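You operate a simulated robot arm through the tools that you are given. There is no shell and no other tool.

Carry out the task below with a simulated two-armed robot. There is one attempt and no reset: what you move stays moved.

TASK
Sand the white vent cover's filler flush and wipe off the dust.
Fine: fine block, then the grey cloth; put both back. Set down upright: fine block. What is to be rubbed or washed off counts as gone when no trace of it is left.

It is judged by the outcome, as a careful person would: the job done as asked, and still so three seconds after it is handed in. It fails if anything else is knocked over, pushed out of place, dropped, spilled or broken. Lids that push on must go on centred and level and be pressed home; caps that screw on are set level and turned clockwise until they are tight. Flat cloth is picked up by pressing the open fingertips on it (5 to 10 N) and closing them slowly along it; thin cloth reads only 2 to 8 mm in the jaws.

THE ROBOT
Two 7-joint arms with fingered hands on one trunk that stands fixed in place. Base frame: the origin is at the foot of the trunk, x ahead of it, y to its left, z up; the work surface is at about z = 840. Lengths are in mm, angles in degrees, forces in N, time in s.
The left shoulder is at [60, 138, 872], the right one opposite. With the tool pointing down near the work surface each hand reaches from about 400 to 920 mm from the base axis, measured 20 degrees to its own side. Payload 4 kg a hand.
The TCP of each hand is the grasp point between the finger pads, 36 mm short of the fingertips. In the tool frame z runs along the fingers and y along their closing line. Largest opening 120 mm; the body of the gripper starts 42 mm behind the TCP. The gripper is a hand of 5 fingers: y runs from the thumb to the fingers, the wrist lies at [-15, -109, -200] in the tool frame, and closing takes about 1.5 s.
Orientation is that of the tool frame in the base frame, as [roll, pitch, yaw] about the fixed x, y, z axes, in that order (R = Rz(yaw) Ry(pitch) Rx(roll)). With the fingers straight down and the wrist toward the robot, the tool's x, y and z point along [0, 1, 0], [1, 0, 0] and [0, 0, -1] of the base frame.

THE INTERFACE
- The arms move only by the tool move_arm. It takes "left_rows", "right_rows" or both (then of equal length, played together; a hand with none holds still); each is a list of rows, each an object of numbers (a shift or turn left out is 0, a gripper value left out holds the last): "wx", "wy", "wz": the turn, a rotation vector about the tool's x, y, z in units of 4 degrees (1.0 is 4 degrees); "tx", "ty", "tz": the shift along the tool's x, y, z in units of 20 mm (1.0 is 20 mm); "hand": the finger opening in cm, from 0 to 12. In form: [{"wx": .., "wy": .., "wz": .., "tx": .., "ty": .., "tz": .., "hand": ..}, ...]. A call has 1 to 20 rows; each row shifts and turns the commanded pose from where the row before left it, along the tool's axes as they then stand. A call with a number of a shift or a turn outside -1 to 1 is refused whole. A row lasts 0.2 s, in which the tool goes at most 50 mm and 8.6 degrees; a call with a longer step from one row to the next is refused whole, and so is a gripper value outside its range. Where a pose cannot be reached the arm comes as near as it can. A force on the tool above 40 N (or 10 N above the force at the start of the call, whichever is more), or a blocked arm, ends the call early, and 0.2 s more pass. The fingers move at their own pace (about 153 mm/s each) and stop on an object; they squeeze with about 27 N. The grip force told is the motor's: it shows also when the fingers shut on nothing. Time passes only in rows, and 0.2 s behind the last, so rows that do not move let the fingers close. It gives the time, the measured TCP pose, the force on the tool (base axes), the opening and the grip force at its end, in the units of the frame above (readings bear some noise), with the torque about the TCP (base axes, N m) and any sound that the robot's microphone picked up.
- Cameras (640 x 400 px; columns grow to the right, rows downward): "scene" is now at [48.1, 27.8, 1506.6]; the picture's right is [0.31, -0.95, 0.00], its down [-0.64, -0.21, -0.74] and it looks along [0.71, 0.23, -0.67] (base axes); focal length 356 px, centre (320, 200). "left" rides on the left gripper at [-69, -79, -131] in its tool frame; the picture's right is [-0.78, -0.29, 0.55], its down [0.55, -0.73, 0.40] and it looks along [0.29, 0.61, 0.74] (tool axes); focal length 222 px, centre (320, 200). "right" rides on the right gripper at [69, -79, -131] in its tool frame; the picture's right is [-0.78, 0.29, -0.55], its down [-0.55, -0.73, 0.40] and it looks along [-0.29, 0.61, 0.74] (tool axes); focal length 222 px, centre (320, 200). There is no depth. A picture from a camera that has moved, and an enlarged one, comes with that camera's place and axes in the base frame and with its lens.
- grab_frame(camera): a new picture of that camera. No time passes.
- move_column(by): slides the trunk up (or, below 0, down) by that many mm; the arms and the scene camera ride with it, the base frame stays. It gives what a move gives, with no picture.
- grasp_type(shape, hand): the hand has 5 fingers and takes this shape, open, in about a second: jaw (thumb against the fingers, like two jaws); tri (thumb and two fingers); tip (a fingertip pinch); poke (one finger out to press); point (the index stretched); flat (the hand flat); cup (the hand cupped); fist (a fist). The gripper value then closes the fingers along that shape, each until it touches; the sizes above hold for jaw. It gives what a move gives, with no picture.
- turn_head(pan, tilt): turns the head with the scene camera to pan (to the left, within 86 degrees either way) and tilt (down, from -29 to 69), counted from straight ahead of the robot. It gives what a move gives.
- inspect(camera, box): a new picture of the part [left, top, right, bottom] of that camera's present view, enlarged. No time passes.
- hand_in(): hands the job in; it is judged then, once.

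Nothing tells you positions but the pictures and the camera data. Unless the task says otherwise, let go and move clear before handing in.

The tools are called after "Emit:" by a JSON object that holds its "name" and its "arguments". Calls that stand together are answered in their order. move_arm: Moves the arms, as the interface text tells. Its arguments: {"type":"object","properties":{"left_rows":{"type":"array","items":{"type":"object","properties":{"wx":{"type":"number"},"wy":{"type":"number"},"wz":{"type":"number"},"tx":{"type":"number"},"ty":{"type":"number"},"tz":{"type":"number"},"hand":{"type":"number"}}}},"right_rows":{"type":"array","items":{"type":"object","properties":{"wx":{"type":"number"},"wy":{"type":"number"},"wz":{"type":"number"},"tx":{"type":"number"},"ty":{"type":"number"},"tz":{"type":"number"},"hand":{"type":"number"}}}}},"required":[]} The other tools are called the same way: move_column (by) slides the trunk up or down; grasp_type (shape, hand) gives the hand a shape; turn_head (pan, tilt) turns the head that bears the scene camera; grab_frame (camera) takes a picture; inspect (camera, box) takes an enlarged picture of a part of a camera's view; hand_in () hands the job in.

At the start:

```text
time: 0.0
left_position: [509.2, 412.0, 1185.8]
left_orientation: [-179.9, 0.0, 89.9]
left_wrist_force: [1.1, 0.5, -0.2]
left_wrist_torque: [-0.03, 0.02, 0.0]
left_finger_gap: 119.5
left_gripper_force: 0.0
left_shape: jaw
right_position: [609.9, -8.2, 1207.6]
right_orientation: [180.0, 0.0, 90.0]
right_wrist_force: [-0.4, 0.3, -0.2]
right_wrist_torque: [0.03, -0.02, 0.01]
right_finger_gap: 119.5
right_gripper_force: 0.1
right_shape: jaw
trunk travel left (down, up): [-450.0, 140.0]
head pan, tilt: [18.1, 41.9]
```

scene: 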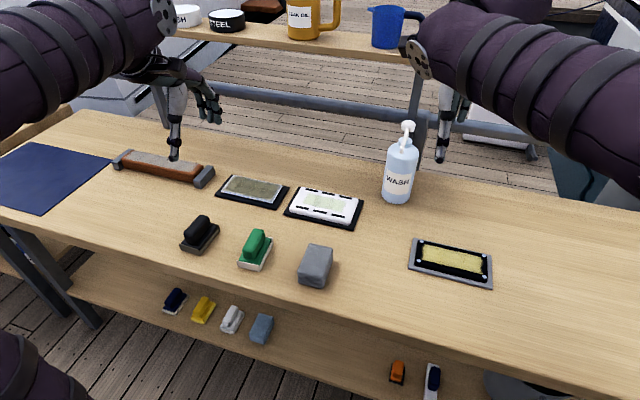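
right: 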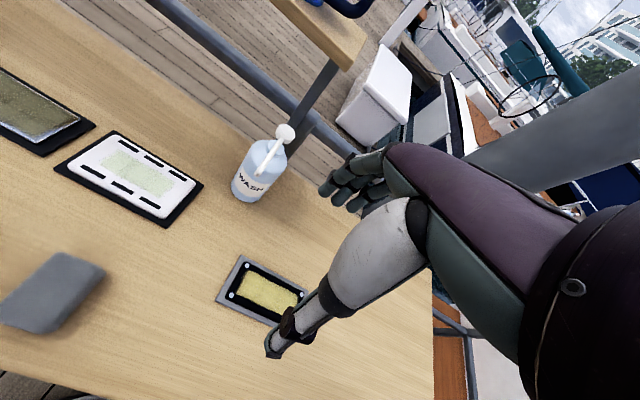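
left: 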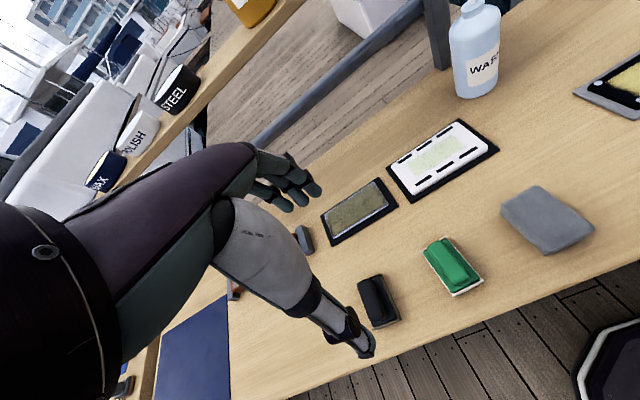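

I see a table with a white vent cover with pale filler, a grey panel, a yellow-patched plate, a black block, a green block and a grey cloth (folded). I'll inspect closely to identify the fine block and the rest.

Emit:
{"name": "inspect", "arguments": {"camera": "scene", "box": [160, 160, 380, 300]}}

Emit:
{"name": "inspect", "arguments": {"camera": "left", "box": [300, 100, 620, 340]}}

Emit:
{"name": "inspect", "arguments": {"camera": "scene", "box": [140, 270, 460, 400]}}

Emit:
{"name": "inspect", "arguments": {"camera": "scene", "box": [270, 170, 380, 240]}}

```text
2.86 times, centred on (270, 230) of scene
camera zoom: at [48.1, 27.8, 1506.6], right [0.31, -0.95, 0.0], down [-0.64, -0.21, -0.74], along [0.71, 0.23, -0.67], focal length 1019 px, centre (463, 114)
```

zoom: 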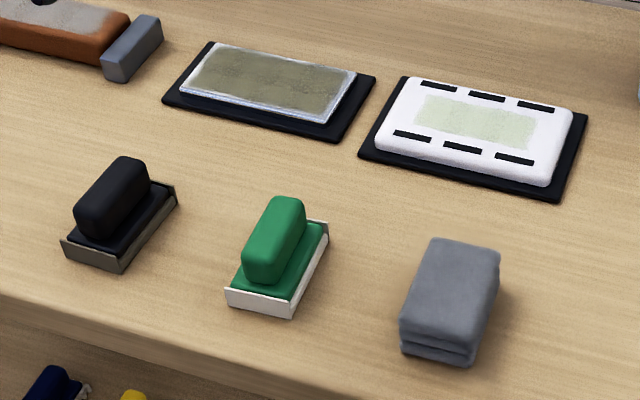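

```text
1.67 times, centred on (460, 220) of left
camera zoom: at [432.5, 343.8, 1316.0], right [-0.29, -0.78, -0.55], down [-0.73, 0.55, -0.4], along [0.61, 0.29, -0.74], focal length 370 px, centre (87, 167)
```

zoom: 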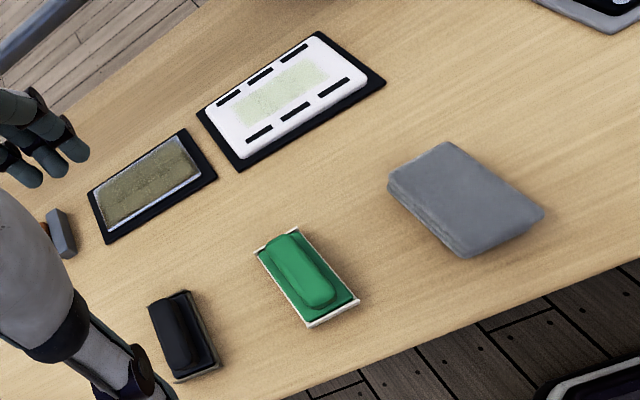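

```text
2.00 times, centred on (300, 335) of scene
camera zoom: at [48.1, 27.8, 1506.6], right [0.31, -0.95, 0.0], down [-0.64, -0.21, -0.74], along [0.71, 0.23, -0.67], focal length 713 px, centre (360, -70)
```

zoom: 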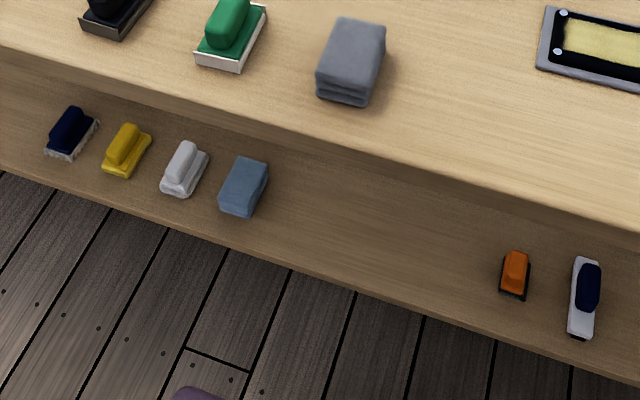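

```text
5.71 times, centred on (325, 205) of scene
camera zoom: at [48.1, 27.8, 1506.6], right [0.31, -0.95, 0.0], down [-0.64, -0.21, -0.74], along [0.71, 0.23, -0.67], focal length 2037 px, centre (291, 171)
```

zoom: 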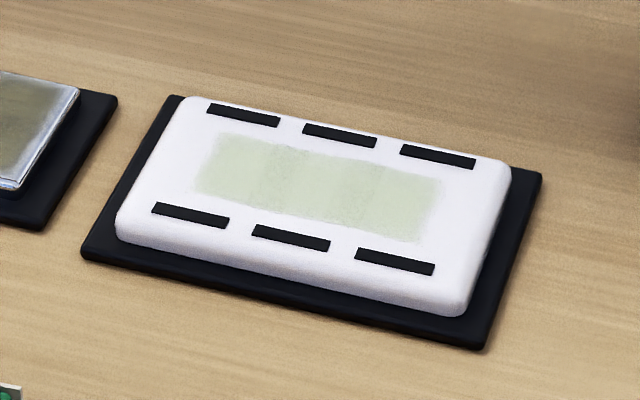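

The white vent cover sits around (723, 237) with filler about 43 x 113 mm; a green block (~(520,342)), a black block (~(507,483)) and the grey cloth (~(521,193)) lie in front. I'll lower the left hand in free air to look more closely at the two blocks and tell which is fine.

Emit:
{"name": "move_arm", "arguments": {"left_rows": [{"tz": 1, "hand": 12}, {"tz": 1}, {"tz": 1}, {"tz": 1}, {"tz": 1}, {"tz": 1}, {"tz": 1}, {"tz": 1}]}}

Emit:
{"name": "grab_frame", "arguments": {"camera": "left"}}

Emit:
{"name": "inspect", "arguments": {"camera": "left", "box": [300, 200, 560, 400]}}

Emit:
{"name": "inspect", "arguments": {"camera": "scene", "box": [170, 200, 290, 280]}}

```text
time: 1.8
left_position: [510.5, 414.1, 1025.3]
left_orientation: [180.0, 0.0, 90.0]
left_wrist_force: [1.5, -0.8, 0.3]
left_wrist_torque: [-0.01, 0.03, 0.01]
left_finger_gap: 119.6
left_gripper_force: 0.2
left_shape: jaw
right_position: [610.9, -9.4, 1207.4]
right_orientation: [-180.0, -0.1, 89.9]
right_wrist_force: [0.0, 0.7, -0.9]
right_wrist_torque: [0.04, 0.01, -0.03]
right_finger_gap: 119.7
right_gripper_force: 0.1
right_shape: jaw
trunk travel left (down, up): [-450.0, 140.0]
head pan, tilt: [18.1, 41.9]
```

```text
taken
camera left: at [433.9, 344.5, 1157.4], right [-0.29, -0.79, -0.55], down [-0.73, 0.55, -0.4], along [0.61, 0.29, -0.74], focal length 222 px, centre (320, 200)
```

left: 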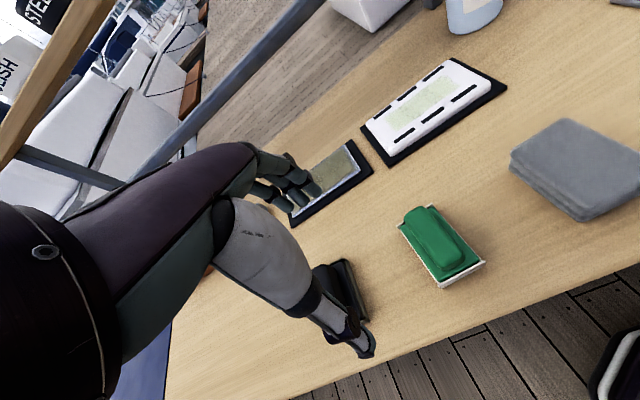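

```text
2.00 times, centred on (430, 300) of left
camera zoom: at [433.9, 344.5, 1157.4], right [-0.29, -0.79, -0.55], down [-0.73, 0.55, -0.4], along [0.61, 0.29, -0.74], focal length 444 px, centre (100, 0)
```

zoom: 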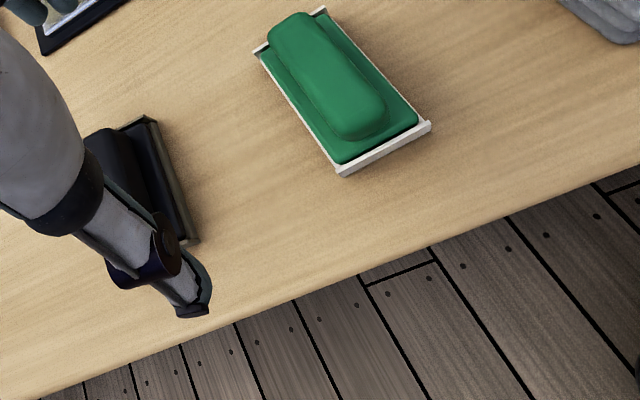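

```text
5.00 times, centred on (230, 240) of scene
camera zoom: at [48.3, 27.9, 1506.6], right [0.31, -0.95, 0.0], down [-0.64, -0.21, -0.74], along [0.71, 0.23, -0.67], focal length 1783 px, centre (770, 0)
```

zoom: 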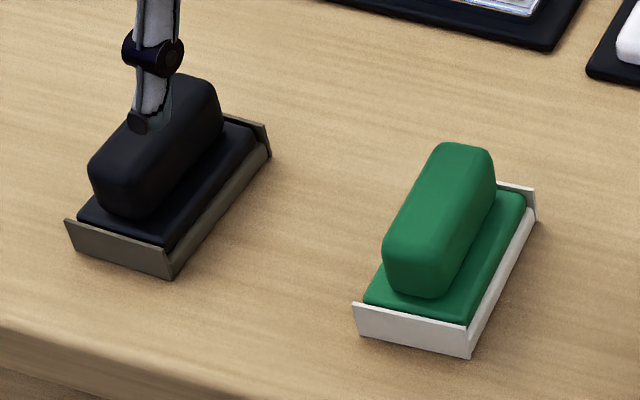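

No labels appear on either block: black one carries dark grit paper, the green one pale paper. I'll look at the lower shelf and the rest of the scene before deciding which is the fine block.

Emit:
{"name": "turn_head", "arguments": {"pan": 25, "tilt": 60}}

Emit:
{"name": "grab_frame", "arguments": {"camera": "scene"}}

Emit:
{"name": "inspect", "arguments": {"camera": "scene", "box": [180, 190, 380, 310]}}

```text
time: 2.6
left_position: [511.2, 413.1, 1025.5]
left_orientation: [180.0, 0.0, 90.1]
left_wrist_force: [0.4, 0.4, -0.8]
left_wrist_torque: [0.01, -0.01, 0.01]
left_finger_gap: 119.6
left_gripper_force: 0.0
left_shape: jaw
right_position: [610.0, -8.4, 1207.4]
right_orientation: [-180.0, 0.0, 90.0]
right_wrist_force: [-0.5, 0.1, -0.6]
right_wrist_torque: [0.0, 0.01, 0.02]
right_finger_gap: 119.6
right_gripper_force: 0.1
right_shape: jaw
trunk travel left (down, up): [-450.0, 140.0]
head pan, tilt: [25.0, 60.0]
```

```text
taken
camera scene: at [29.1, 29.9, 1482.8], right [0.42, -0.91, 0.0], down [-0.78, -0.37, -0.5], along [0.45, 0.21, -0.87], focal length 356 px, centre (320, 200)
```

scene: 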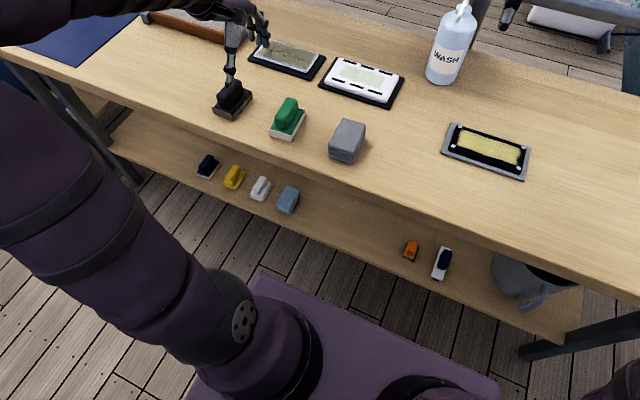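

```text
3.20 times, centred on (280, 250) of scene
camera zoom: at [29.1, 29.9, 1482.8], right [0.42, -0.91, 0.0], down [-0.78, -0.37, -0.5], along [0.45, 0.21, -0.87], focal length 1141 px, centre (448, 40)
```

zoom: 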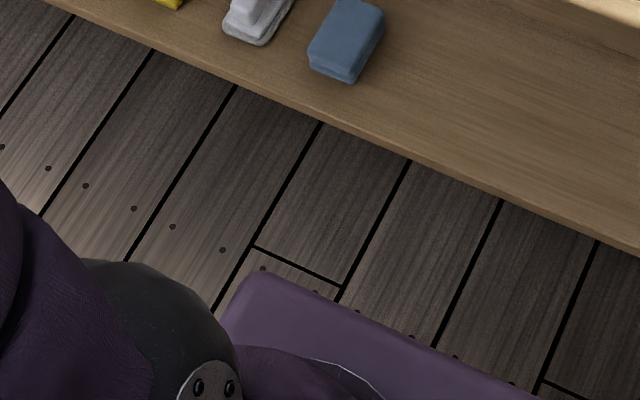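

Emit:
{"name": "inspect", "arguments": {"camera": "scene", "box": [180, 130, 320, 220]}}

Emit:
{"name": "inspect", "arguments": {"camera": "scene", "box": [380, 220, 480, 290]}}

Emit:
{"name": "inspect", "arguments": {"camera": "scene", "box": [200, 70, 380, 170]}}

Emit:
{"name": "inspect", "arguments": {"camera": "scene", "box": [310, 40, 420, 110]}}

```text
4.44 times, centred on (250, 175) of scene
camera zoom: at [29.1, 29.9, 1482.8], right [0.42, -0.91, 0.0], down [-0.78, -0.37, -0.5], along [0.45, 0.21, -0.87], focal length 1585 px, centre (631, 311)
```

zoom: 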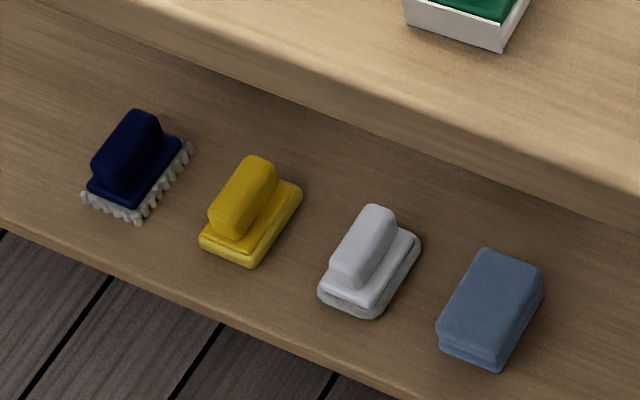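

```text
5.71 times, centred on (430, 255) of scene
camera zoom: at [29.1, 29.9, 1482.8], right [0.42, -0.91, 0.0], down [-0.78, -0.37, -0.5], along [0.45, 0.21, -0.87], focal length 2037 px, centre (-309, -114)
```

zoom: 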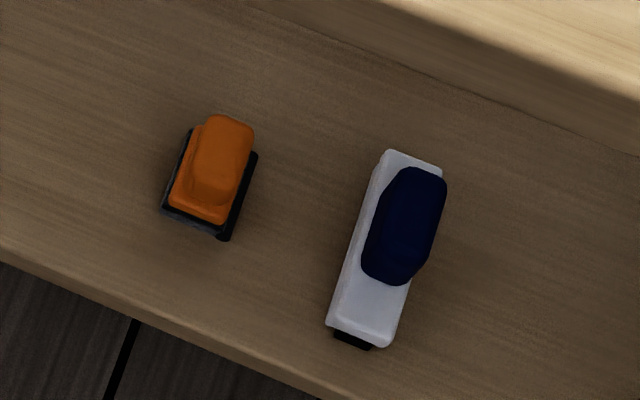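

```text
3.56 times, centred on (290, 120) of scene
camera zoom: at [29.1, 29.9, 1482.8], right [0.42, -0.91, 0.0], down [-0.78, -0.37, -0.5], along [0.45, 0.21, -0.87], focal length 1268 px, centre (427, 484)
```

zoom: 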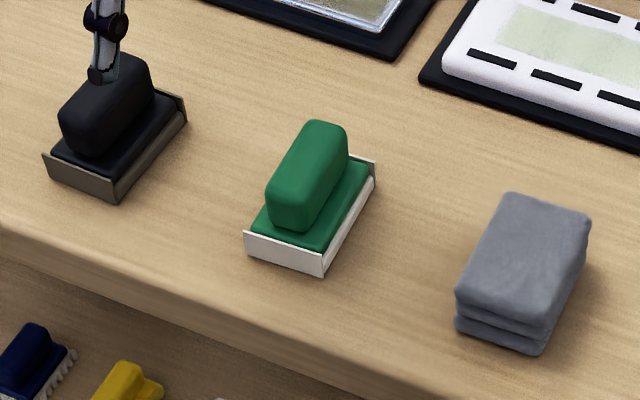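

```text
5.71 times, centred on (365, 75) of scene
camera zoom: at [29.1, 29.9, 1482.8], right [0.42, -0.91, 0.0], down [-0.78, -0.37, -0.5], along [0.45, 0.21, -0.87], focal length 2037 px, centre (63, 914)
```

zoom: 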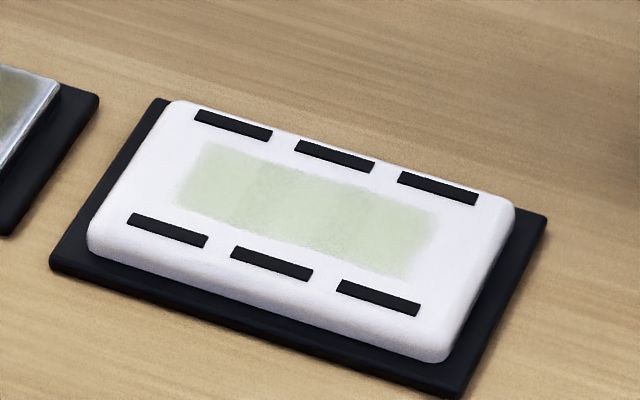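

The lower shelf holds a brush, sponge/pads, a blue cloth, scraper and squeegee, so the two sanding blocks are the black (dark coarse grit) and the green (pale fine paper); I take the green one as fine, centred about (516, 340). I'll turn the left hand 90° so it closes across the handle, staying high.

Emit:
{"name": "move_arm", "arguments": {"left_rows": [{"wz": 1}, {"wz": 1}, {"wz": 1}, {"wz": 1}, {"wz": 1}, {"wz": 1}, {"wz": 1}, {"wz": 1}, {"wz": 1}, {"wz": 1}, {"wz": 1}, {"wz": 1}, {"wz": 1}, {"wz": 1}, {"wz": 1}, {"wz": 1}, {"wz": 1}, {"wz": 1}, {"wz": 1}, {"wz": 1}]}}

Emit:
{"name": "move_arm", "arguments": {"left_rows": [{"wz": 1}, {"wz": 1}, {"wz": 0.5}, {"ty": 1}, {"ty": 1}, {"ty": 1}, {"ty": 0.7, "tx": 0.25}, {}]}}

Emit:
{"name": "turn_head", "arguments": {"pan": 28, "tilt": 48}}

Emit:
{"name": "grab_frame", "arguments": {"camera": "scene"}}

Emit:
{"name": "grab_frame", "arguments": {"camera": "left"}}

```text
time: 6.8
left_position: [509.5, 412.7, 1025.8]
left_orientation: [-180.0, 0.1, 9.9]
left_wrist_force: [-1.1, 0.6, 0.6]
left_wrist_torque: [-0.02, 0.01, 0.04]
left_finger_gap: 119.6
left_gripper_force: 0.1
left_shape: jaw
right_position: [610.6, -8.3, 1209.0]
right_orientation: [180.0, 0.1, 89.9]
right_wrist_force: [-0.5, -0.3, -0.5]
right_wrist_torque: [0.0, -0.01, 0.0]
right_finger_gap: 119.7
right_gripper_force: 0.0
right_shape: jaw
trunk travel left (down, up): [-450.0, 140.0]
head pan, tilt: [25.0, 60.0]
```

```text
time: 8.6
left_position: [514.1, 338.4, 1024.3]
left_orientation: [-180.0, 0.1, 0.0]
left_wrist_force: [0.2, -0.5, 0.6]
left_wrist_torque: [-0.01, -0.02, -0.01]
left_finger_gap: 119.7
left_gripper_force: 0.1
left_shape: jaw
right_position: [611.1, -8.8, 1208.4]
right_orientation: [-180.0, 0.1, 90.1]
right_wrist_force: [0.0, 0.9, -0.1]
right_wrist_torque: [0.0, 0.0, -0.02]
right_finger_gap: 119.5
right_gripper_force: 0.0
right_shape: jaw
trunk travel left (down, up): [-450.0, 140.0]
head pan, tilt: [25.0, 60.0]
```

```text
time: 9.3
left_position: [514.6, 338.8, 1025.0]
left_orientation: [180.0, 0.0, -0.1]
left_wrist_force: [0.8, -0.4, 0.5]
left_wrist_torque: [0.0, -0.02, 0.01]
left_finger_gap: 119.5
left_gripper_force: 0.1
left_shape: jaw
right_position: [611.2, -9.1, 1207.4]
right_orientation: [180.0, 0.0, 90.0]
right_wrist_force: [0.8, -0.3, -0.3]
right_wrist_torque: [0.01, -0.03, 0.02]
right_finger_gap: 120.0
right_gripper_force: 0.1
right_shape: jaw
trunk travel left (down, up): [-450.0, 140.0]
head pan, tilt: [28.0, 48.0]
```

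```text
taken
camera scene: at [38.2, 38.8, 1497.9], right [0.47, -0.88, 0.0], down [-0.66, -0.35, -0.67], along [0.59, 0.31, -0.74], focal length 356 px, centre (320, 200)
```

scene: 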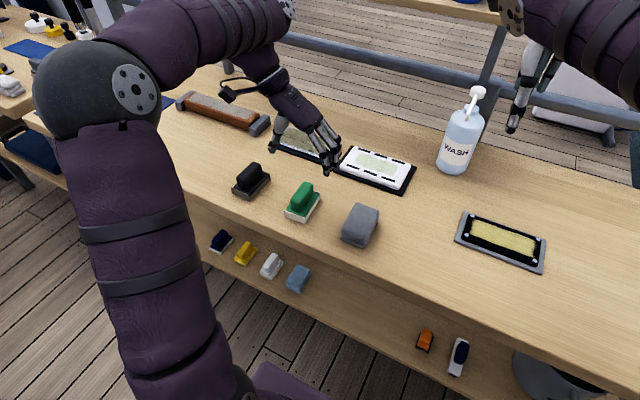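

```text
taken
camera left: at [447.0, 418.2, 1156.1], right [-0.78, 0.29, -0.55], down [0.55, 0.73, -0.4], along [0.29, -0.61, -0.74], focal length 222 px, centre (320, 200)
```

left: 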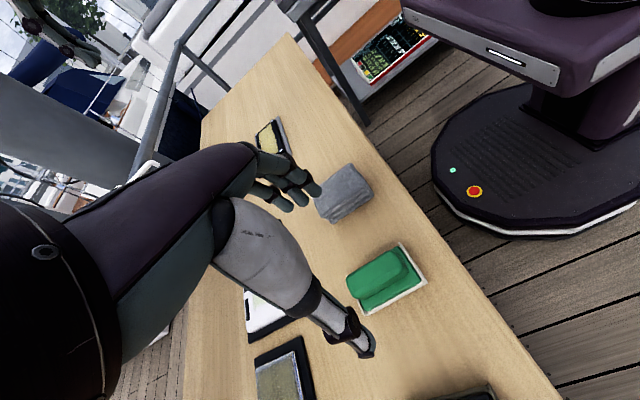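

The hand is above the green block with its closing line across the handle. I'll zoom in to check the alignment and handle geometry.

Emit:
{"name": "inspect", "arguments": {"camera": "left", "box": [320, 220, 460, 330]}}

Emit:
{"name": "inspect", "arguments": {"camera": "scene", "box": [220, 110, 380, 230]}}

```text
3.64 times, centred on (390, 275) of left
camera zoom: at [447.0, 418.2, 1156.1], right [-0.78, 0.29, -0.55], down [0.55, 0.73, -0.4], along [0.29, -0.61, -0.74], focal length 808 px, centre (66, -73)
```

zoom: 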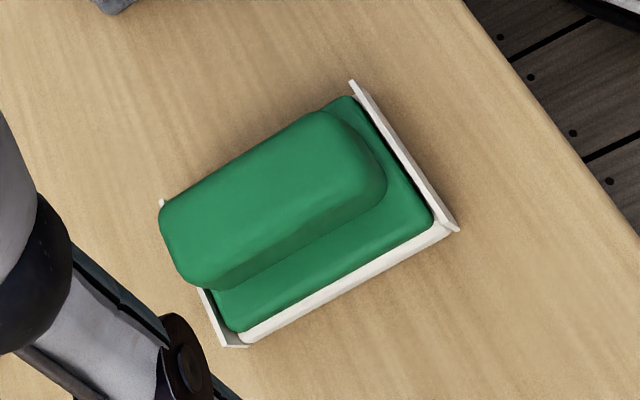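

```text
3.33 times, centred on (300, 170) of scene
camera zoom: at [38.2, 38.8, 1497.9], right [0.47, -0.88, 0.0], down [-0.66, -0.35, -0.67], along [0.59, 0.31, -0.74], focal length 1188 px, centre (387, 300)
```

zoom: 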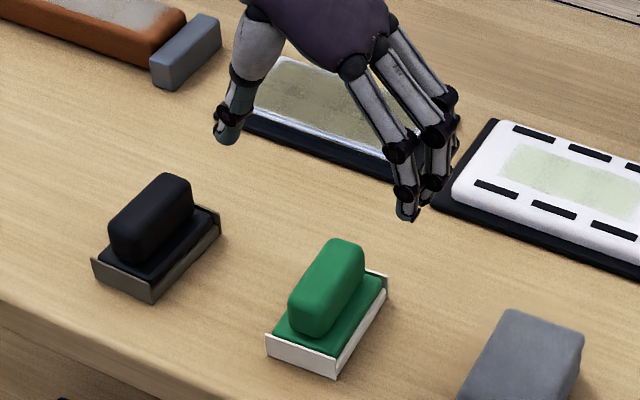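

The block measures about x 479–565, y 312–368, handle centre near (520, 341). I'll centre over it and descend most of the way, then check.

Emit:
{"name": "move_arm", "arguments": {"left_rows": [{"tx": 0.27, "ty": -0.12}, {"tz": 1}, {"tz": 1}, {"tz": 1}, {"tz": 1}, {}]}}

Emit:
{"name": "grab_frame", "arguments": {"camera": "left"}}

Emit:
{"name": "inspect", "arguments": {"camera": "scene", "box": [220, 110, 380, 230]}}

```text
time: 10.8
left_position: [519.0, 340.7, 944.8]
left_orientation: [-180.0, 0.0, 0.1]
left_wrist_force: [-0.5, -0.2, 0.1]
left_wrist_torque: [0.02, 0.01, -0.01]
left_finger_gap: 119.9
left_gripper_force: 0.0
left_shape: jaw
right_position: [610.8, -8.4, 1208.7]
right_orientation: [179.9, 0.0, 90.0]
right_wrist_force: [0.4, 0.0, 0.1]
right_wrist_torque: [-0.01, 0.0, -0.03]
right_finger_gap: 119.7
right_gripper_force: 0.0
right_shape: jaw
trunk travel left (down, up): [-450.0, 140.0]
head pan, tilt: [28.0, 48.0]
```

```text
taken
camera left: at [452.0, 419.7, 1075.7], right [-0.78, 0.29, -0.55], down [0.55, 0.73, -0.4], along [0.29, -0.61, -0.74], focal length 222 px, centre (320, 200)
```

left: 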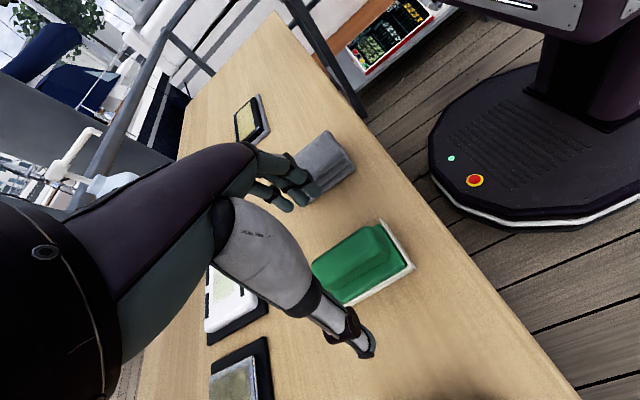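

```text
3.33 times, centred on (300, 170) of scene
camera zoom: at [38.2, 38.7, 1498.0], right [0.47, -0.88, 0.0], down [-0.66, -0.35, -0.67], along [0.59, 0.31, -0.74], focal length 1188 px, centre (387, 300)
```

zoom: 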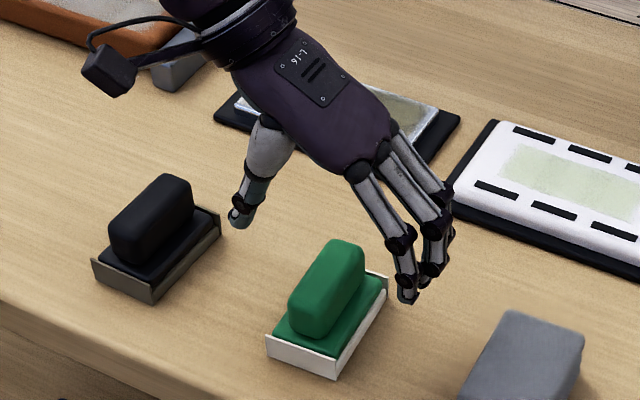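

The thumb and fingers straddle the handle as expected. I'll go down to about z = 908 and check the straddle before closing.

Emit:
{"name": "move_arm", "arguments": {"left_rows": [{"tz": 0.9}, {"tz": 0.9}, {}]}}

Emit:
{"name": "inspect", "arguments": {"camera": "scene", "box": [240, 130, 360, 220]}}

Emit:
{"name": "inspect", "arguments": {"camera": "left", "box": [220, 130, 440, 370]}}

```text
time: 11.6
left_position: [520.4, 340.8, 909.3]
left_orientation: [180.0, -0.1, -0.1]
left_wrist_force: [-0.4, 0.7, 1.2]
left_wrist_torque: [-0.03, 0.0, -0.03]
left_finger_gap: 119.9
left_gripper_force: 0.1
left_shape: jaw
right_position: [610.8, -8.8, 1208.2]
right_orientation: [180.0, 0.0, 90.0]
right_wrist_force: [0.5, 0.4, 0.0]
right_wrist_torque: [0.03, 0.0, 0.0]
right_finger_gap: 119.6
right_gripper_force: 0.1
right_shape: jaw
trunk travel left (down, up): [-450.0, 140.0]
head pan, tilt: [28.0, 48.0]
```

```text
4.44 times, centred on (300, 175) of scene
camera zoom: at [38.2, 38.8, 1498.0], right [0.47, -0.88, 0.0], down [-0.66, -0.35, -0.67], along [0.59, 0.31, -0.74], focal length 1585 px, centre (409, 311)
```

zoom: 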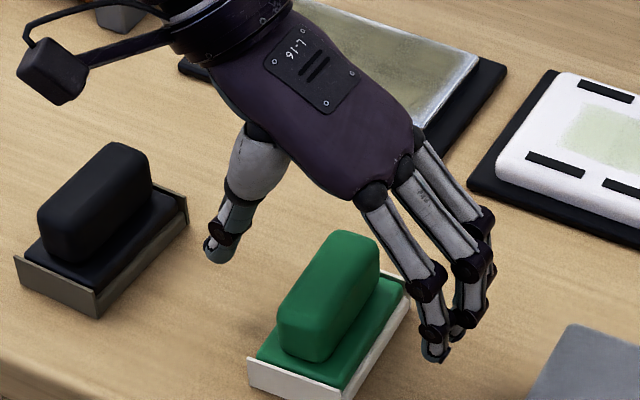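

```text
1.67 times, centred on (330, 250) of left
camera zoom: at [452.2, 420.2, 1040.0], right [-0.78, 0.29, -0.55], down [0.55, 0.73, -0.4], along [0.29, -0.61, -0.74], focal length 370 px, centre (303, 117)
```

zoom: 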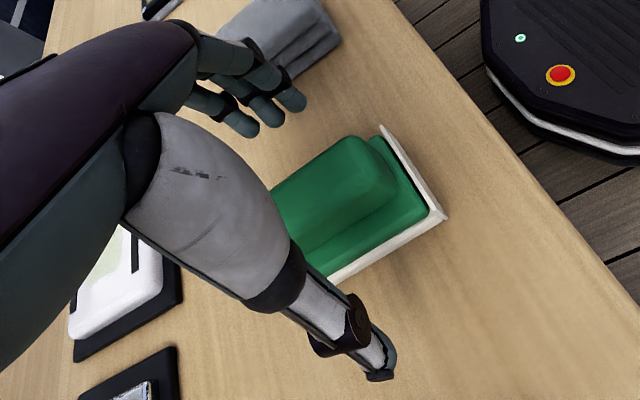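

The fingers straddle the handle cleanly. I'll close on it gradually.

Emit:
{"name": "move_arm", "arguments": {"left_rows": [{"hand": 9}, {"hand": 7}, {"hand": 5}, {"hand": 4}, {"hand": 3}, {"hand": 2}, {"hand": 1}, {}, {}, {}]}}

Emit:
{"name": "inspect", "arguments": {"camera": "scene", "box": [240, 130, 360, 220]}}

Emit:
{"name": "inspect", "arguments": {"camera": "left", "box": [220, 130, 440, 370]}}

```text
time: 13.8
left_position: [518.5, 340.0, 909.0]
left_orientation: [179.9, 0.0, 0.0]
left_wrist_force: [0.6, 0.6, -0.2]
left_wrist_torque: [-0.03, -0.04, 0.03]
left_finger_gap: 23.4
left_gripper_force: 27.2
left_shape: jaw
right_position: [611.3, -9.1, 1207.5]
right_orientation: [180.0, 0.0, 90.0]
right_wrist_force: [0.3, 0.0, -0.9]
right_wrist_torque: [0.02, -0.01, 0.04]
right_finger_gap: 119.8
right_gripper_force: 0.0
right_shape: jaw
trunk travel left (down, up): [-450.0, 140.0]
head pan, tilt: [28.0, 48.0]
```

```text
4.44 times, centred on (300, 175) of scene
camera zoom: at [38.3, 38.8, 1498.0], right [0.47, -0.88, 0.0], down [-0.66, -0.35, -0.67], along [0.59, 0.31, -0.74], focal length 1585 px, centre (409, 311)
```

zoom: 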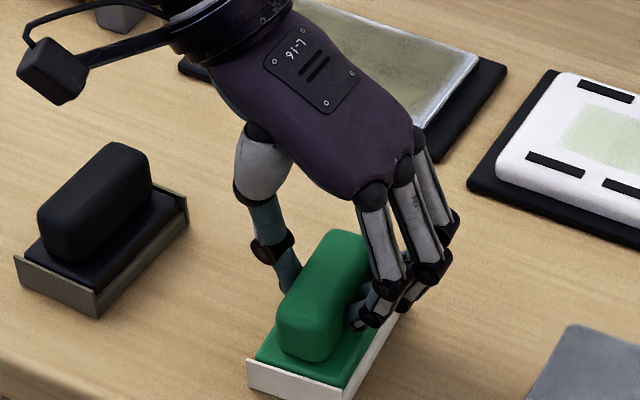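

```text
1.67 times, centred on (330, 250) of left
camera zoom: at [452.3, 420.2, 1040.0], right [-0.78, 0.29, -0.55], down [0.55, 0.73, -0.4], along [0.29, -0.61, -0.74], focal length 370 px, centre (303, 117)
```

zoom: 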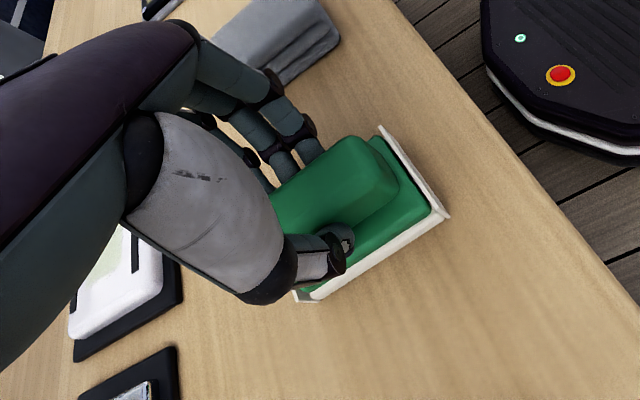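

The handle is gripped (27 N, 23 mm). I'll lift the green block straight up and check.

Emit:
{"name": "move_arm", "arguments": {"left_rows": [{"tz": -0.5}, {"tz": -1}, {"tz": -1}, {"tz": -1}, {"tz": -1}, {"tz": -0.5}, {}]}}

Emit:
{"name": "grab_frame", "arguments": {"camera": "scene"}}

Emit:
{"name": "inspect", "arguments": {"camera": "scene", "box": [220, 90, 420, 220]}}

```text
time: 15.3
left_position: [517.5, 342.9, 1009.6]
left_orientation: [-180.0, 0.0, 0.0]
left_wrist_force: [0.0, 0.1, -0.7]
left_wrist_torque: [0.01, 0.05, 0.0]
left_finger_gap: 23.7
left_gripper_force: 26.4
left_shape: jaw
right_position: [610.2, -9.6, 1208.8]
right_orientation: [180.0, 0.0, 90.0]
right_wrist_force: [0.3, -0.3, -0.2]
right_wrist_torque: [-0.01, -0.04, 0.02]
right_finger_gap: 119.9
right_gripper_force: 0.1
right_shape: jaw
trunk travel left (down, up): [-450.0, 140.0]
head pan, tilt: [28.0, 48.0]
```

```text
taken
camera scene: at [38.4, 38.8, 1498.0], right [0.47, -0.88, 0.0], down [-0.66, -0.35, -0.67], along [0.59, 0.31, -0.74], focal length 356 px, centre (320, 200)
```

scene: 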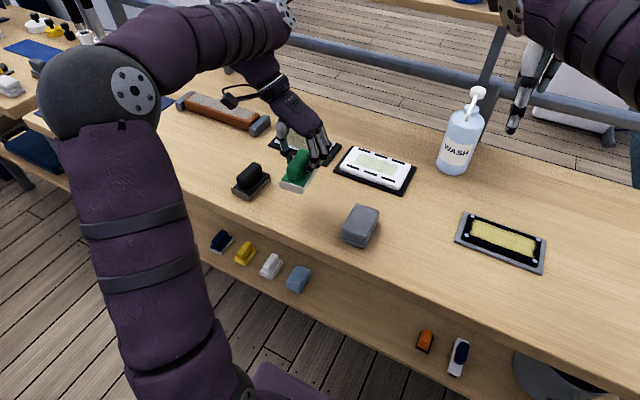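

```text
3.08 times, centred on (320, 155) of scene
camera zoom: at [38.4, 38.8, 1498.0], right [0.47, -0.88, 0.0], down [-0.66, -0.35, -0.67], along [0.59, 0.31, -0.74], focal length 1097 px, centre (320, 338)
```

zoom: 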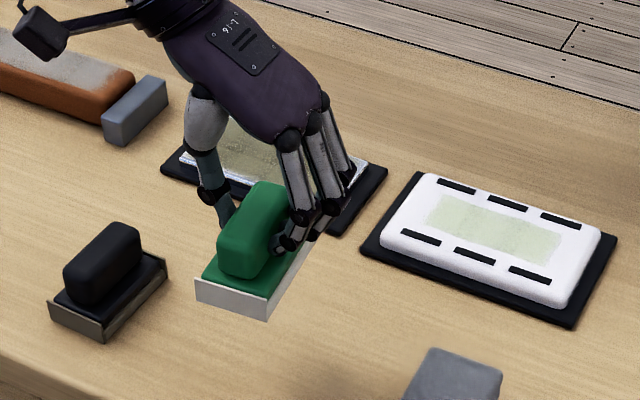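

The block hangs level in the hand. I'll carry it over to above the vent's filler centre (~(724, 237)) at this height.

Emit:
{"name": "move_arm", "arguments": {"left_rows": [{"tx": 0.5, "ty": 0.26}, {"tx": 1, "ty": 0.5}, {"tx": 1, "ty": 0.5}, {"tx": 1, "ty": 0.5}, {"tx": 1, "ty": 0.5}, {"tx": 1, "ty": 0.5}, {"tx": 1, "ty": 0.5}, {"tx": 1, "ty": 0.5}, {"tx": 1, "ty": 0.5}, {"tx": 1, "ty": 0.5}, {"tx": 0.6, "ty": 0.4}, {}]}}

Emit:
{"name": "grab_frame", "arguments": {"camera": "scene"}}

Emit:
{"name": "inspect", "arguments": {"camera": "scene", "box": [280, 100, 440, 220]}}

Emit:
{"name": "grab_frame", "arguments": {"camera": "right"}}

```text
time: 17.9
left_position: [719.3, 236.9, 1009.4]
left_orientation: [-179.8, 0.1, -0.5]
left_wrist_force: [0.3, 0.2, -0.7]
left_wrist_torque: [0.0, 0.01, -0.03]
left_finger_gap: 23.6
left_gripper_force: 27.2
left_shape: jaw
left hand out of reach, approached as far as the arm can: row 11
right_position: [610.7, -8.2, 1207.5]
right_orientation: [-180.0, 0.0, 90.0]
right_wrist_force: [-0.1, 0.8, -1.2]
right_wrist_torque: [0.01, 0.0, 0.02]
right_finger_gap: 119.6
right_gripper_force: 0.1
right_shape: jaw
trunk travel left (down, up): [-450.0, 140.0]
head pan, tilt: [28.0, 48.0]
```

```text
taken
camera scene: at [38.5, 38.6, 1498.0], right [0.47, -0.88, 0.0], down [-0.66, -0.35, -0.67], along [0.59, 0.31, -0.74], focal length 356 px, centre (320, 200)
```

scene: 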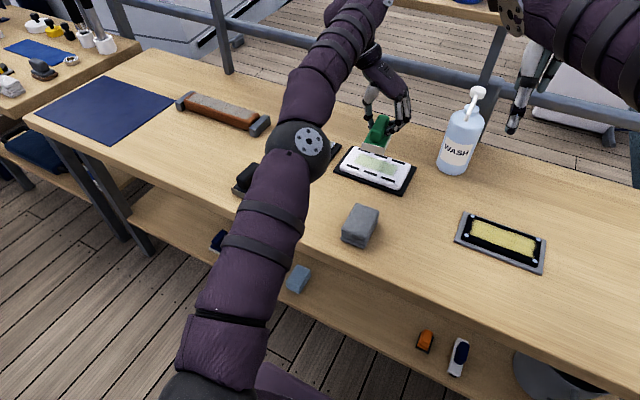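

```text
3.33 times, centred on (360, 160) of scene
camera zoom: at [38.5, 38.6, 1498.0], right [0.47, -0.88, 0.0], down [-0.66, -0.35, -0.67], along [0.59, 0.31, -0.74], focal length 1188 px, centre (187, 333)
```

zoom: 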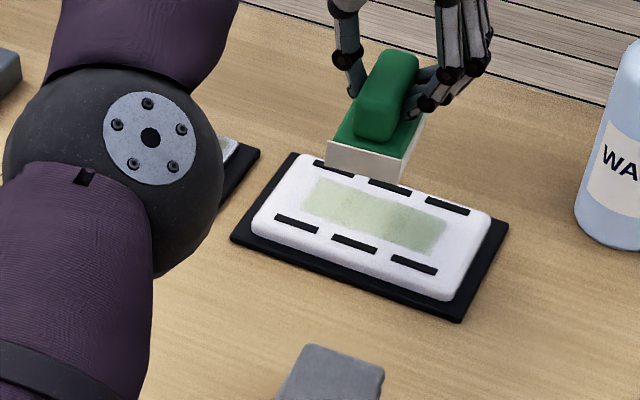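

```text
taken
camera right: at [530.2, 60.3, 1338.0], right [0.29, -0.78, 0.55], down [-0.73, -0.55, -0.4], along [0.61, -0.29, -0.74], focal length 222 px, centre (320, 200)
```

right: 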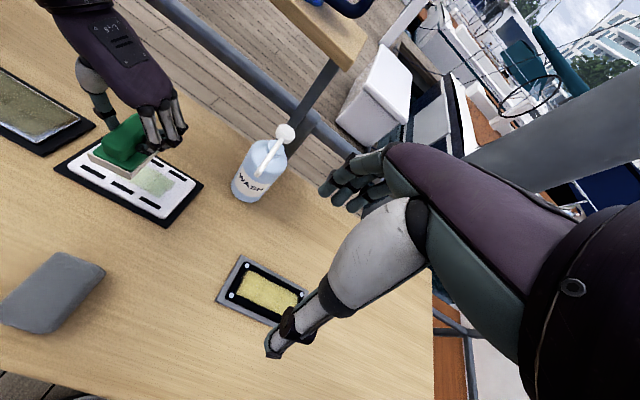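

The block is above the vent, near the arm's reach limit at this height, which eases as it goes down. I'll descend to about z = 948 (a bit above expected contact) and check.

Emit:
{"name": "move_arm", "arguments": {"left_rows": [{"tz": 1}, {"tz": 1}, {"tz": 1}, {}]}}

Emit:
{"name": "grab_frame", "arguments": {"camera": "scene"}}

Emit:
{"name": "inspect", "arguments": {"camera": "scene", "box": [300, 110, 440, 210]}}

Emit:
{"name": "inspect", "arguments": {"camera": "right", "box": [20, 60, 240, 240]}}

```text
time: 18.9
left_position: [723.1, 239.8, 949.0]
left_orientation: [-179.9, 0.1, 0.0]
left_wrist_force: [0.1, 0.1, 0.3]
left_wrist_torque: [-0.01, -0.02, 0.03]
left_finger_gap: 23.6
left_gripper_force: 27.4
left_shape: jaw
right_position: [610.4, -9.1, 1208.1]
right_orientation: [-180.0, 0.1, 90.0]
right_wrist_force: [0.4, -0.1, -0.1]
right_wrist_torque: [-0.01, 0.02, -0.02]
right_finger_gap: 120.0
right_gripper_force: 0.0
right_shape: jaw
trunk travel left (down, up): [-450.0, 140.0]
head pan, tilt: [28.0, 48.0]
```

```text
taken
camera scene: at [38.3, 38.7, 1498.0], right [0.47, -0.88, 0.0], down [-0.66, -0.35, -0.67], along [0.59, 0.31, -0.74], focal length 356 px, centre (320, 200)
```

scene: 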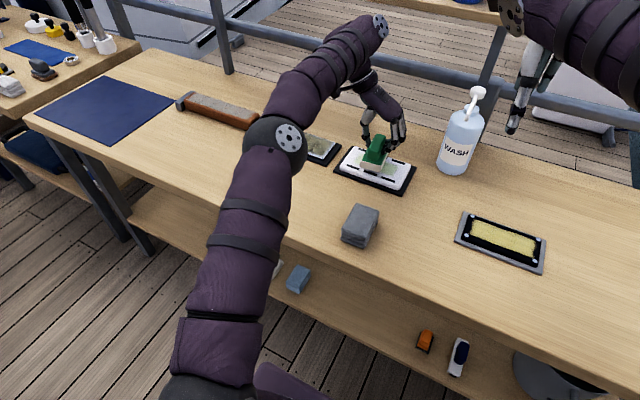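

```text
4.00 times, centred on (370, 160) of scene
camera zoom: at [38.3, 38.7, 1498.0], right [0.47, -0.88, 0.0], down [-0.66, -0.35, -0.67], along [0.59, 0.31, -0.74], focal length 1426 px, centre (120, 360)
```

zoom: 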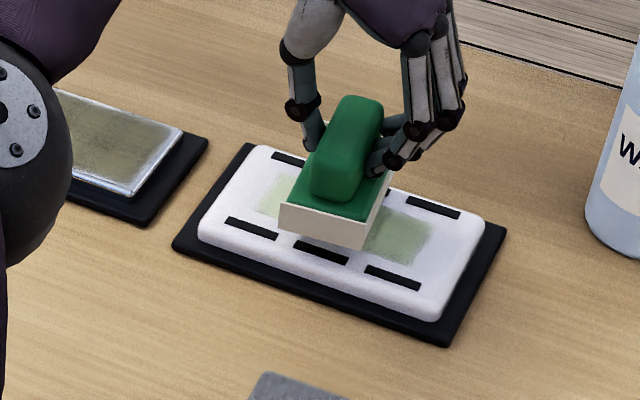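

```text
2.22 times, centred on (130, 150) of right
camera zoom: at [530.1, 60.3, 1338.1], right [0.29, -0.78, 0.55], down [-0.73, -0.55, -0.4], along [0.61, -0.29, -0.74], focal length 494 px, centre (742, 311)
```

zoom: 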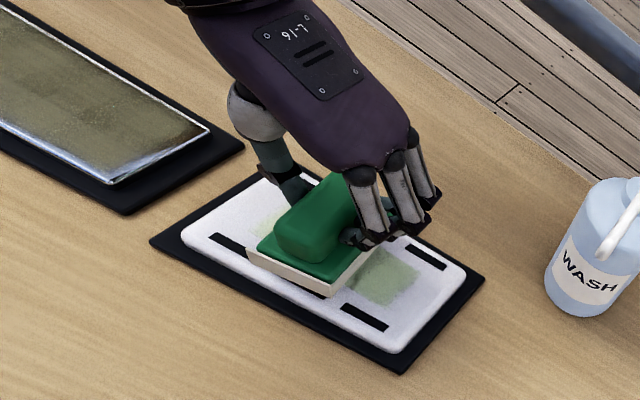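

The block hovers just over the middle of the filler. I'll lower it in small steps watching the force.

Emit:
{"name": "move_arm", "arguments": {"left_rows": [{"tz": 0.15}, {"tz": 0.15}, {"tz": 0.15}, {"tz": 0.1}, {"tz": 0.1}, {}]}}

Emit:
{"name": "inspect", "arguments": {"camera": "right", "box": [60, 80, 200, 220]}}

```text
time: 20.4
left_position: [723.2, 238.0, 935.7]
left_orientation: [-180.0, 0.0, 0.0]
left_wrist_force: [-0.1, 0.3, -0.7]
left_wrist_torque: [-0.01, 0.02, -0.02]
left_finger_gap: 23.8
left_gripper_force: 26.5
left_shape: jaw
right_position: [610.9, -8.3, 1208.5]
right_orientation: [180.0, 0.0, 90.1]
right_wrist_force: [0.7, 0.1, -0.5]
right_wrist_torque: [-0.05, -0.01, 0.01]
right_finger_gap: 119.4
right_gripper_force: 0.0
right_shape: jaw
trunk travel left (down, up): [-450.0, 140.0]
head pan, tilt: [28.0, 48.0]
```

```text
2.86 times, centred on (130, 150) of right
camera zoom: at [530.1, 60.4, 1338.1], right [0.29, -0.78, 0.55], down [-0.73, -0.55, -0.4], along [0.61, -0.29, -0.74], focal length 635 px, centre (863, 343)
```

zoom: 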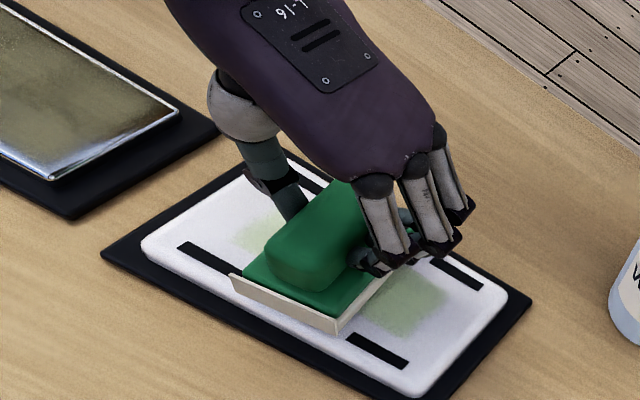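

Emit:
{"name": "move_arm", "arguments": {"left_rows": [{"tz": 0.1}, {"tz": 0.1}, {"tz": 0.1}, {}]}}

Emit:
{"name": "move_arm", "arguments": {"left_rows": [{"tz": 0.05}, {"tz": 0.05}, {}]}}

```text
time: 21.4
left_position: [722.7, 237.4, 930.2]
left_orientation: [180.0, -0.1, 0.0]
left_wrist_force: [0.9, -0.1, 3.1]
left_wrist_torque: [-0.02, -0.01, 0.01]
left_finger_gap: 23.7
left_gripper_force: 27.3
left_shape: jaw
right_position: [609.3, -8.9, 1208.9]
right_orientation: [179.9, -0.1, 90.1]
right_wrist_force: [0.4, -0.3, 0.0]
right_wrist_torque: [0.0, -0.01, -0.03]
right_finger_gap: 119.8
right_gripper_force: 0.1
right_shape: jaw
trunk travel left (down, up): [-450.0, 140.0]
head pan, tilt: [28.0, 48.0]
```

```text
time: 22.1
left_position: [721.4, 239.1, 929.6]
left_orientation: [-180.0, -0.2, 0.0]
left_wrist_force: [1.7, 0.6, 15.0]
left_wrist_torque: [0.02, -0.07, 0.05]
left_finger_gap: 24.3
left_gripper_force: 27.5
left_shape: jaw
right_position: [608.8, -9.0, 1208.5]
right_orientation: [-180.0, 0.0, 90.0]
right_wrist_force: [0.5, -0.2, -0.4]
right_wrist_torque: [0.0, 0.02, 0.01]
right_finger_gap: 119.8
right_gripper_force: 0.0
right_shape: jaw
trunk travel left (down, up): [-450.0, 140.0]
head pan, tilt: [28.0, 48.0]
```

Contact made at TCP z ≈ 929.5 with about 15 N. I'll begin strokes along y across the filler, at about 50 mm/s.

Emit:
{"name": "move_arm", "arguments": {"left_rows": [{"ty": -0.3}, {"ty": -0.45}, {"ty": -0.45}, {"ty": -0.45}, {"ty": -0.45}, {"ty": 0.5}, {"ty": 0.5}, {"ty": 0.5}, {"ty": 0.5}, {"ty": 0.5}, {"ty": 0.5}, {"ty": 0.5}, {"ty": 0.7}]}}

Emit:
{"name": "inspect", "arguments": {"camera": "scene", "box": [300, 110, 440, 210]}}

Emit:
{"name": "inspect", "arguments": {"camera": "right", "box": [20, 80, 220, 240]}}

```text
time: 24.9
left_position: [721.7, 195.5, 928.3]
left_orientation: [-179.9, 0.0, -0.1]
left_wrist_force: [-0.1, 9.7, 13.5]
left_wrist_torque: [0.41, 0.0, -0.06]
left_finger_gap: 25.5
left_gripper_force: 27.6
left_shape: jaw
right_position: [609.7, -9.7, 1208.1]
right_orientation: [-180.0, -0.1, 90.0]
right_wrist_force: [1.1, -0.7, 0.3]
right_wrist_torque: [-0.02, 0.0, -0.02]
right_finger_gap: 119.7
right_gripper_force: 0.0
right_shape: jaw
trunk travel left (down, up): [-450.0, 140.0]
head pan, tilt: [28.0, 48.0]
```

```text
4.00 times, centred on (370, 160) of scene
camera zoom: at [37.1, 39.1, 1498.0], right [0.47, -0.88, 0.0], down [-0.66, -0.35, -0.67], along [0.59, 0.31, -0.74], focal length 1426 px, centre (120, 360)
```

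zoom: 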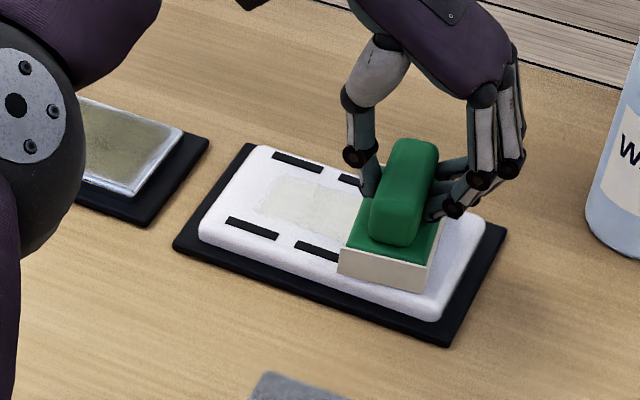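

```text
2.50 times, centred on (120, 160) of right
camera zoom: at [529.1, 60.6, 1338.5], right [0.29, -0.78, 0.55], down [-0.73, -0.55, -0.4], along [0.61, -0.29, -0.74], focal length 555 px, centre (820, 300)
```

zoom: 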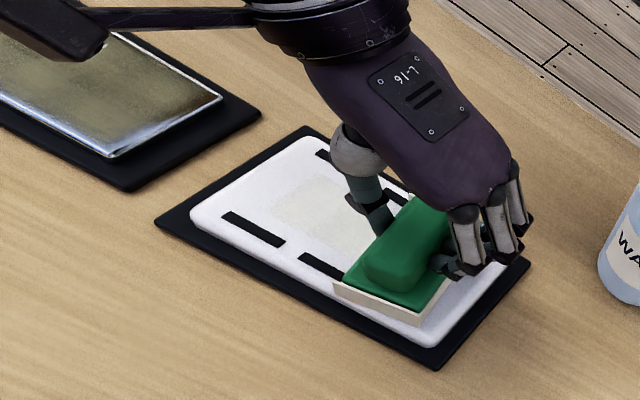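

The filler is fading where the block has passed and the vent has not shifted. I'll continue with several more strokes.

Emit:
{"name": "move_arm", "arguments": {"left_rows": [{"ty": -0.5}, {"ty": -0.5}, {"ty": -0.5}, {"ty": -0.5}, {"ty": -0.5}, {"ty": -0.5}, {"ty": -0.5}, {"ty": -0.5}, {"ty": -0.3}, {"ty": 0.3}, {"ty": 0.5}, {"ty": 0.5}, {"ty": 0.5}, {"ty": 0.5}, {"ty": 0.5}, {"ty": 0.5}, {"ty": 0.5}, {"ty": 0.5}]}}

Emit:
{"name": "inspect", "arguments": {"camera": "scene", "box": [300, 110, 440, 210]}}

Emit:
{"name": "move_arm", "arguments": {"left_rows": [{"ty": -0.5}, {"ty": -0.5}, {"ty": -0.5}, {"ty": -0.5}, {"ty": -0.5}, {"ty": -0.5}, {"ty": -0.5}, {"ty": -0.5}, {"ty": -0.3}]}}

Emit:
{"name": "inspect", "arguments": {"camera": "scene", "box": [300, 110, 440, 210]}}

Emit:
{"name": "inspect", "arguments": {"camera": "right", "box": [20, 80, 220, 240]}}

```text
time: 28.8
left_position: [723.2, 195.4, 928.9]
left_orientation: [-179.9, 0.0, 0.0]
left_wrist_force: [0.2, 7.4, 10.8]
left_wrist_torque: [0.33, 0.03, 0.0]
left_finger_gap: 25.5
left_gripper_force: 26.7
left_shape: jaw
right_position: [610.5, -8.6, 1207.0]
right_orientation: [179.9, 0.0, 90.0]
right_wrist_force: [0.1, 0.2, -0.3]
right_wrist_torque: [-0.02, 0.0, -0.01]
right_finger_gap: 119.8
right_gripper_force: 0.0
right_shape: jaw
trunk travel left (down, up): [-450.0, 140.0]
head pan, tilt: [28.0, 48.0]
```

```text
4.00 times, centred on (370, 160) of scene
camera zoom: at [37.3, 39.1, 1498.0], right [0.47, -0.88, 0.0], down [-0.66, -0.35, -0.67], along [0.59, 0.31, -0.74], focal length 1426 px, centre (120, 360)
```

zoom: 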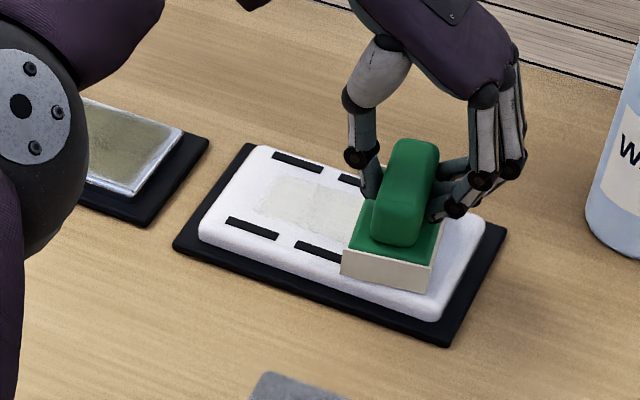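

```text
time: 30.8
left_position: [722.1, 281.2, 928.7]
left_orientation: [180.0, -0.1, 0.0]
left_wrist_force: [0.7, -7.8, 10.1]
left_wrist_torque: [-0.28, -0.03, -0.03]
left_finger_gap: 24.9
left_gripper_force: 26.8
left_shape: jaw
right_position: [609.7, -9.1, 1209.5]
right_orientation: [180.0, 0.0, 90.0]
right_wrist_force: [0.2, -0.6, -0.8]
right_wrist_torque: [0.01, -0.01, 0.01]
right_finger_gap: 119.7
right_gripper_force: 0.1
right_shape: jaw
trunk travel left (down, up): [-450.0, 140.0]
head pan, tilt: [28.0, 48.0]
```

```text
4.00 times, centred on (370, 160) of scene
camera zoom: at [37.4, 37.7, 1498.1], right [0.47, -0.88, 0.0], down [-0.66, -0.35, -0.67], along [0.59, 0.31, -0.74], focal length 1426 px, centre (120, 360)
```

zoom: 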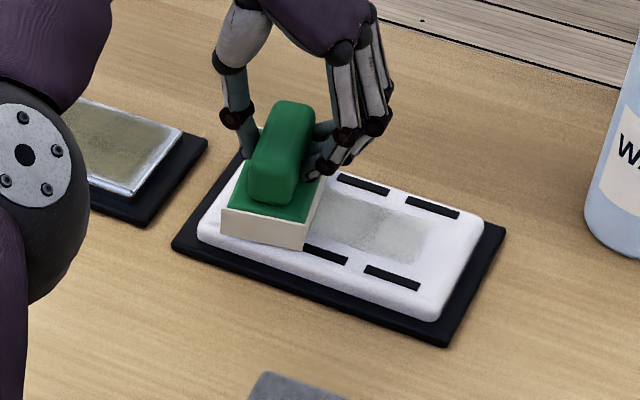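

```text
2.50 times, centred on (120, 160) of right
camera zoom: at [529.3, 59.3, 1338.6], right [0.29, -0.79, 0.55], down [-0.73, -0.55, -0.4], along [0.61, -0.29, -0.74], focal length 555 px, centre (820, 300)
```

zoom: 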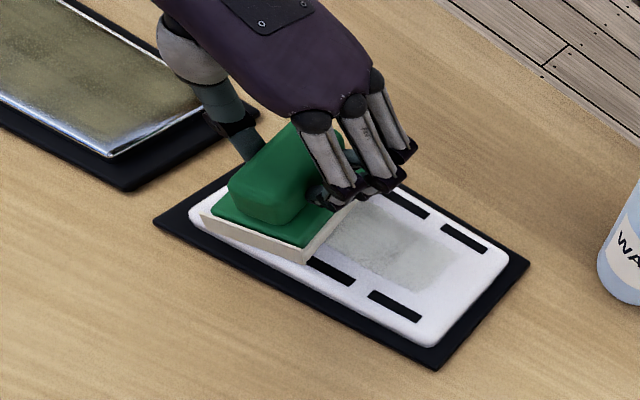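

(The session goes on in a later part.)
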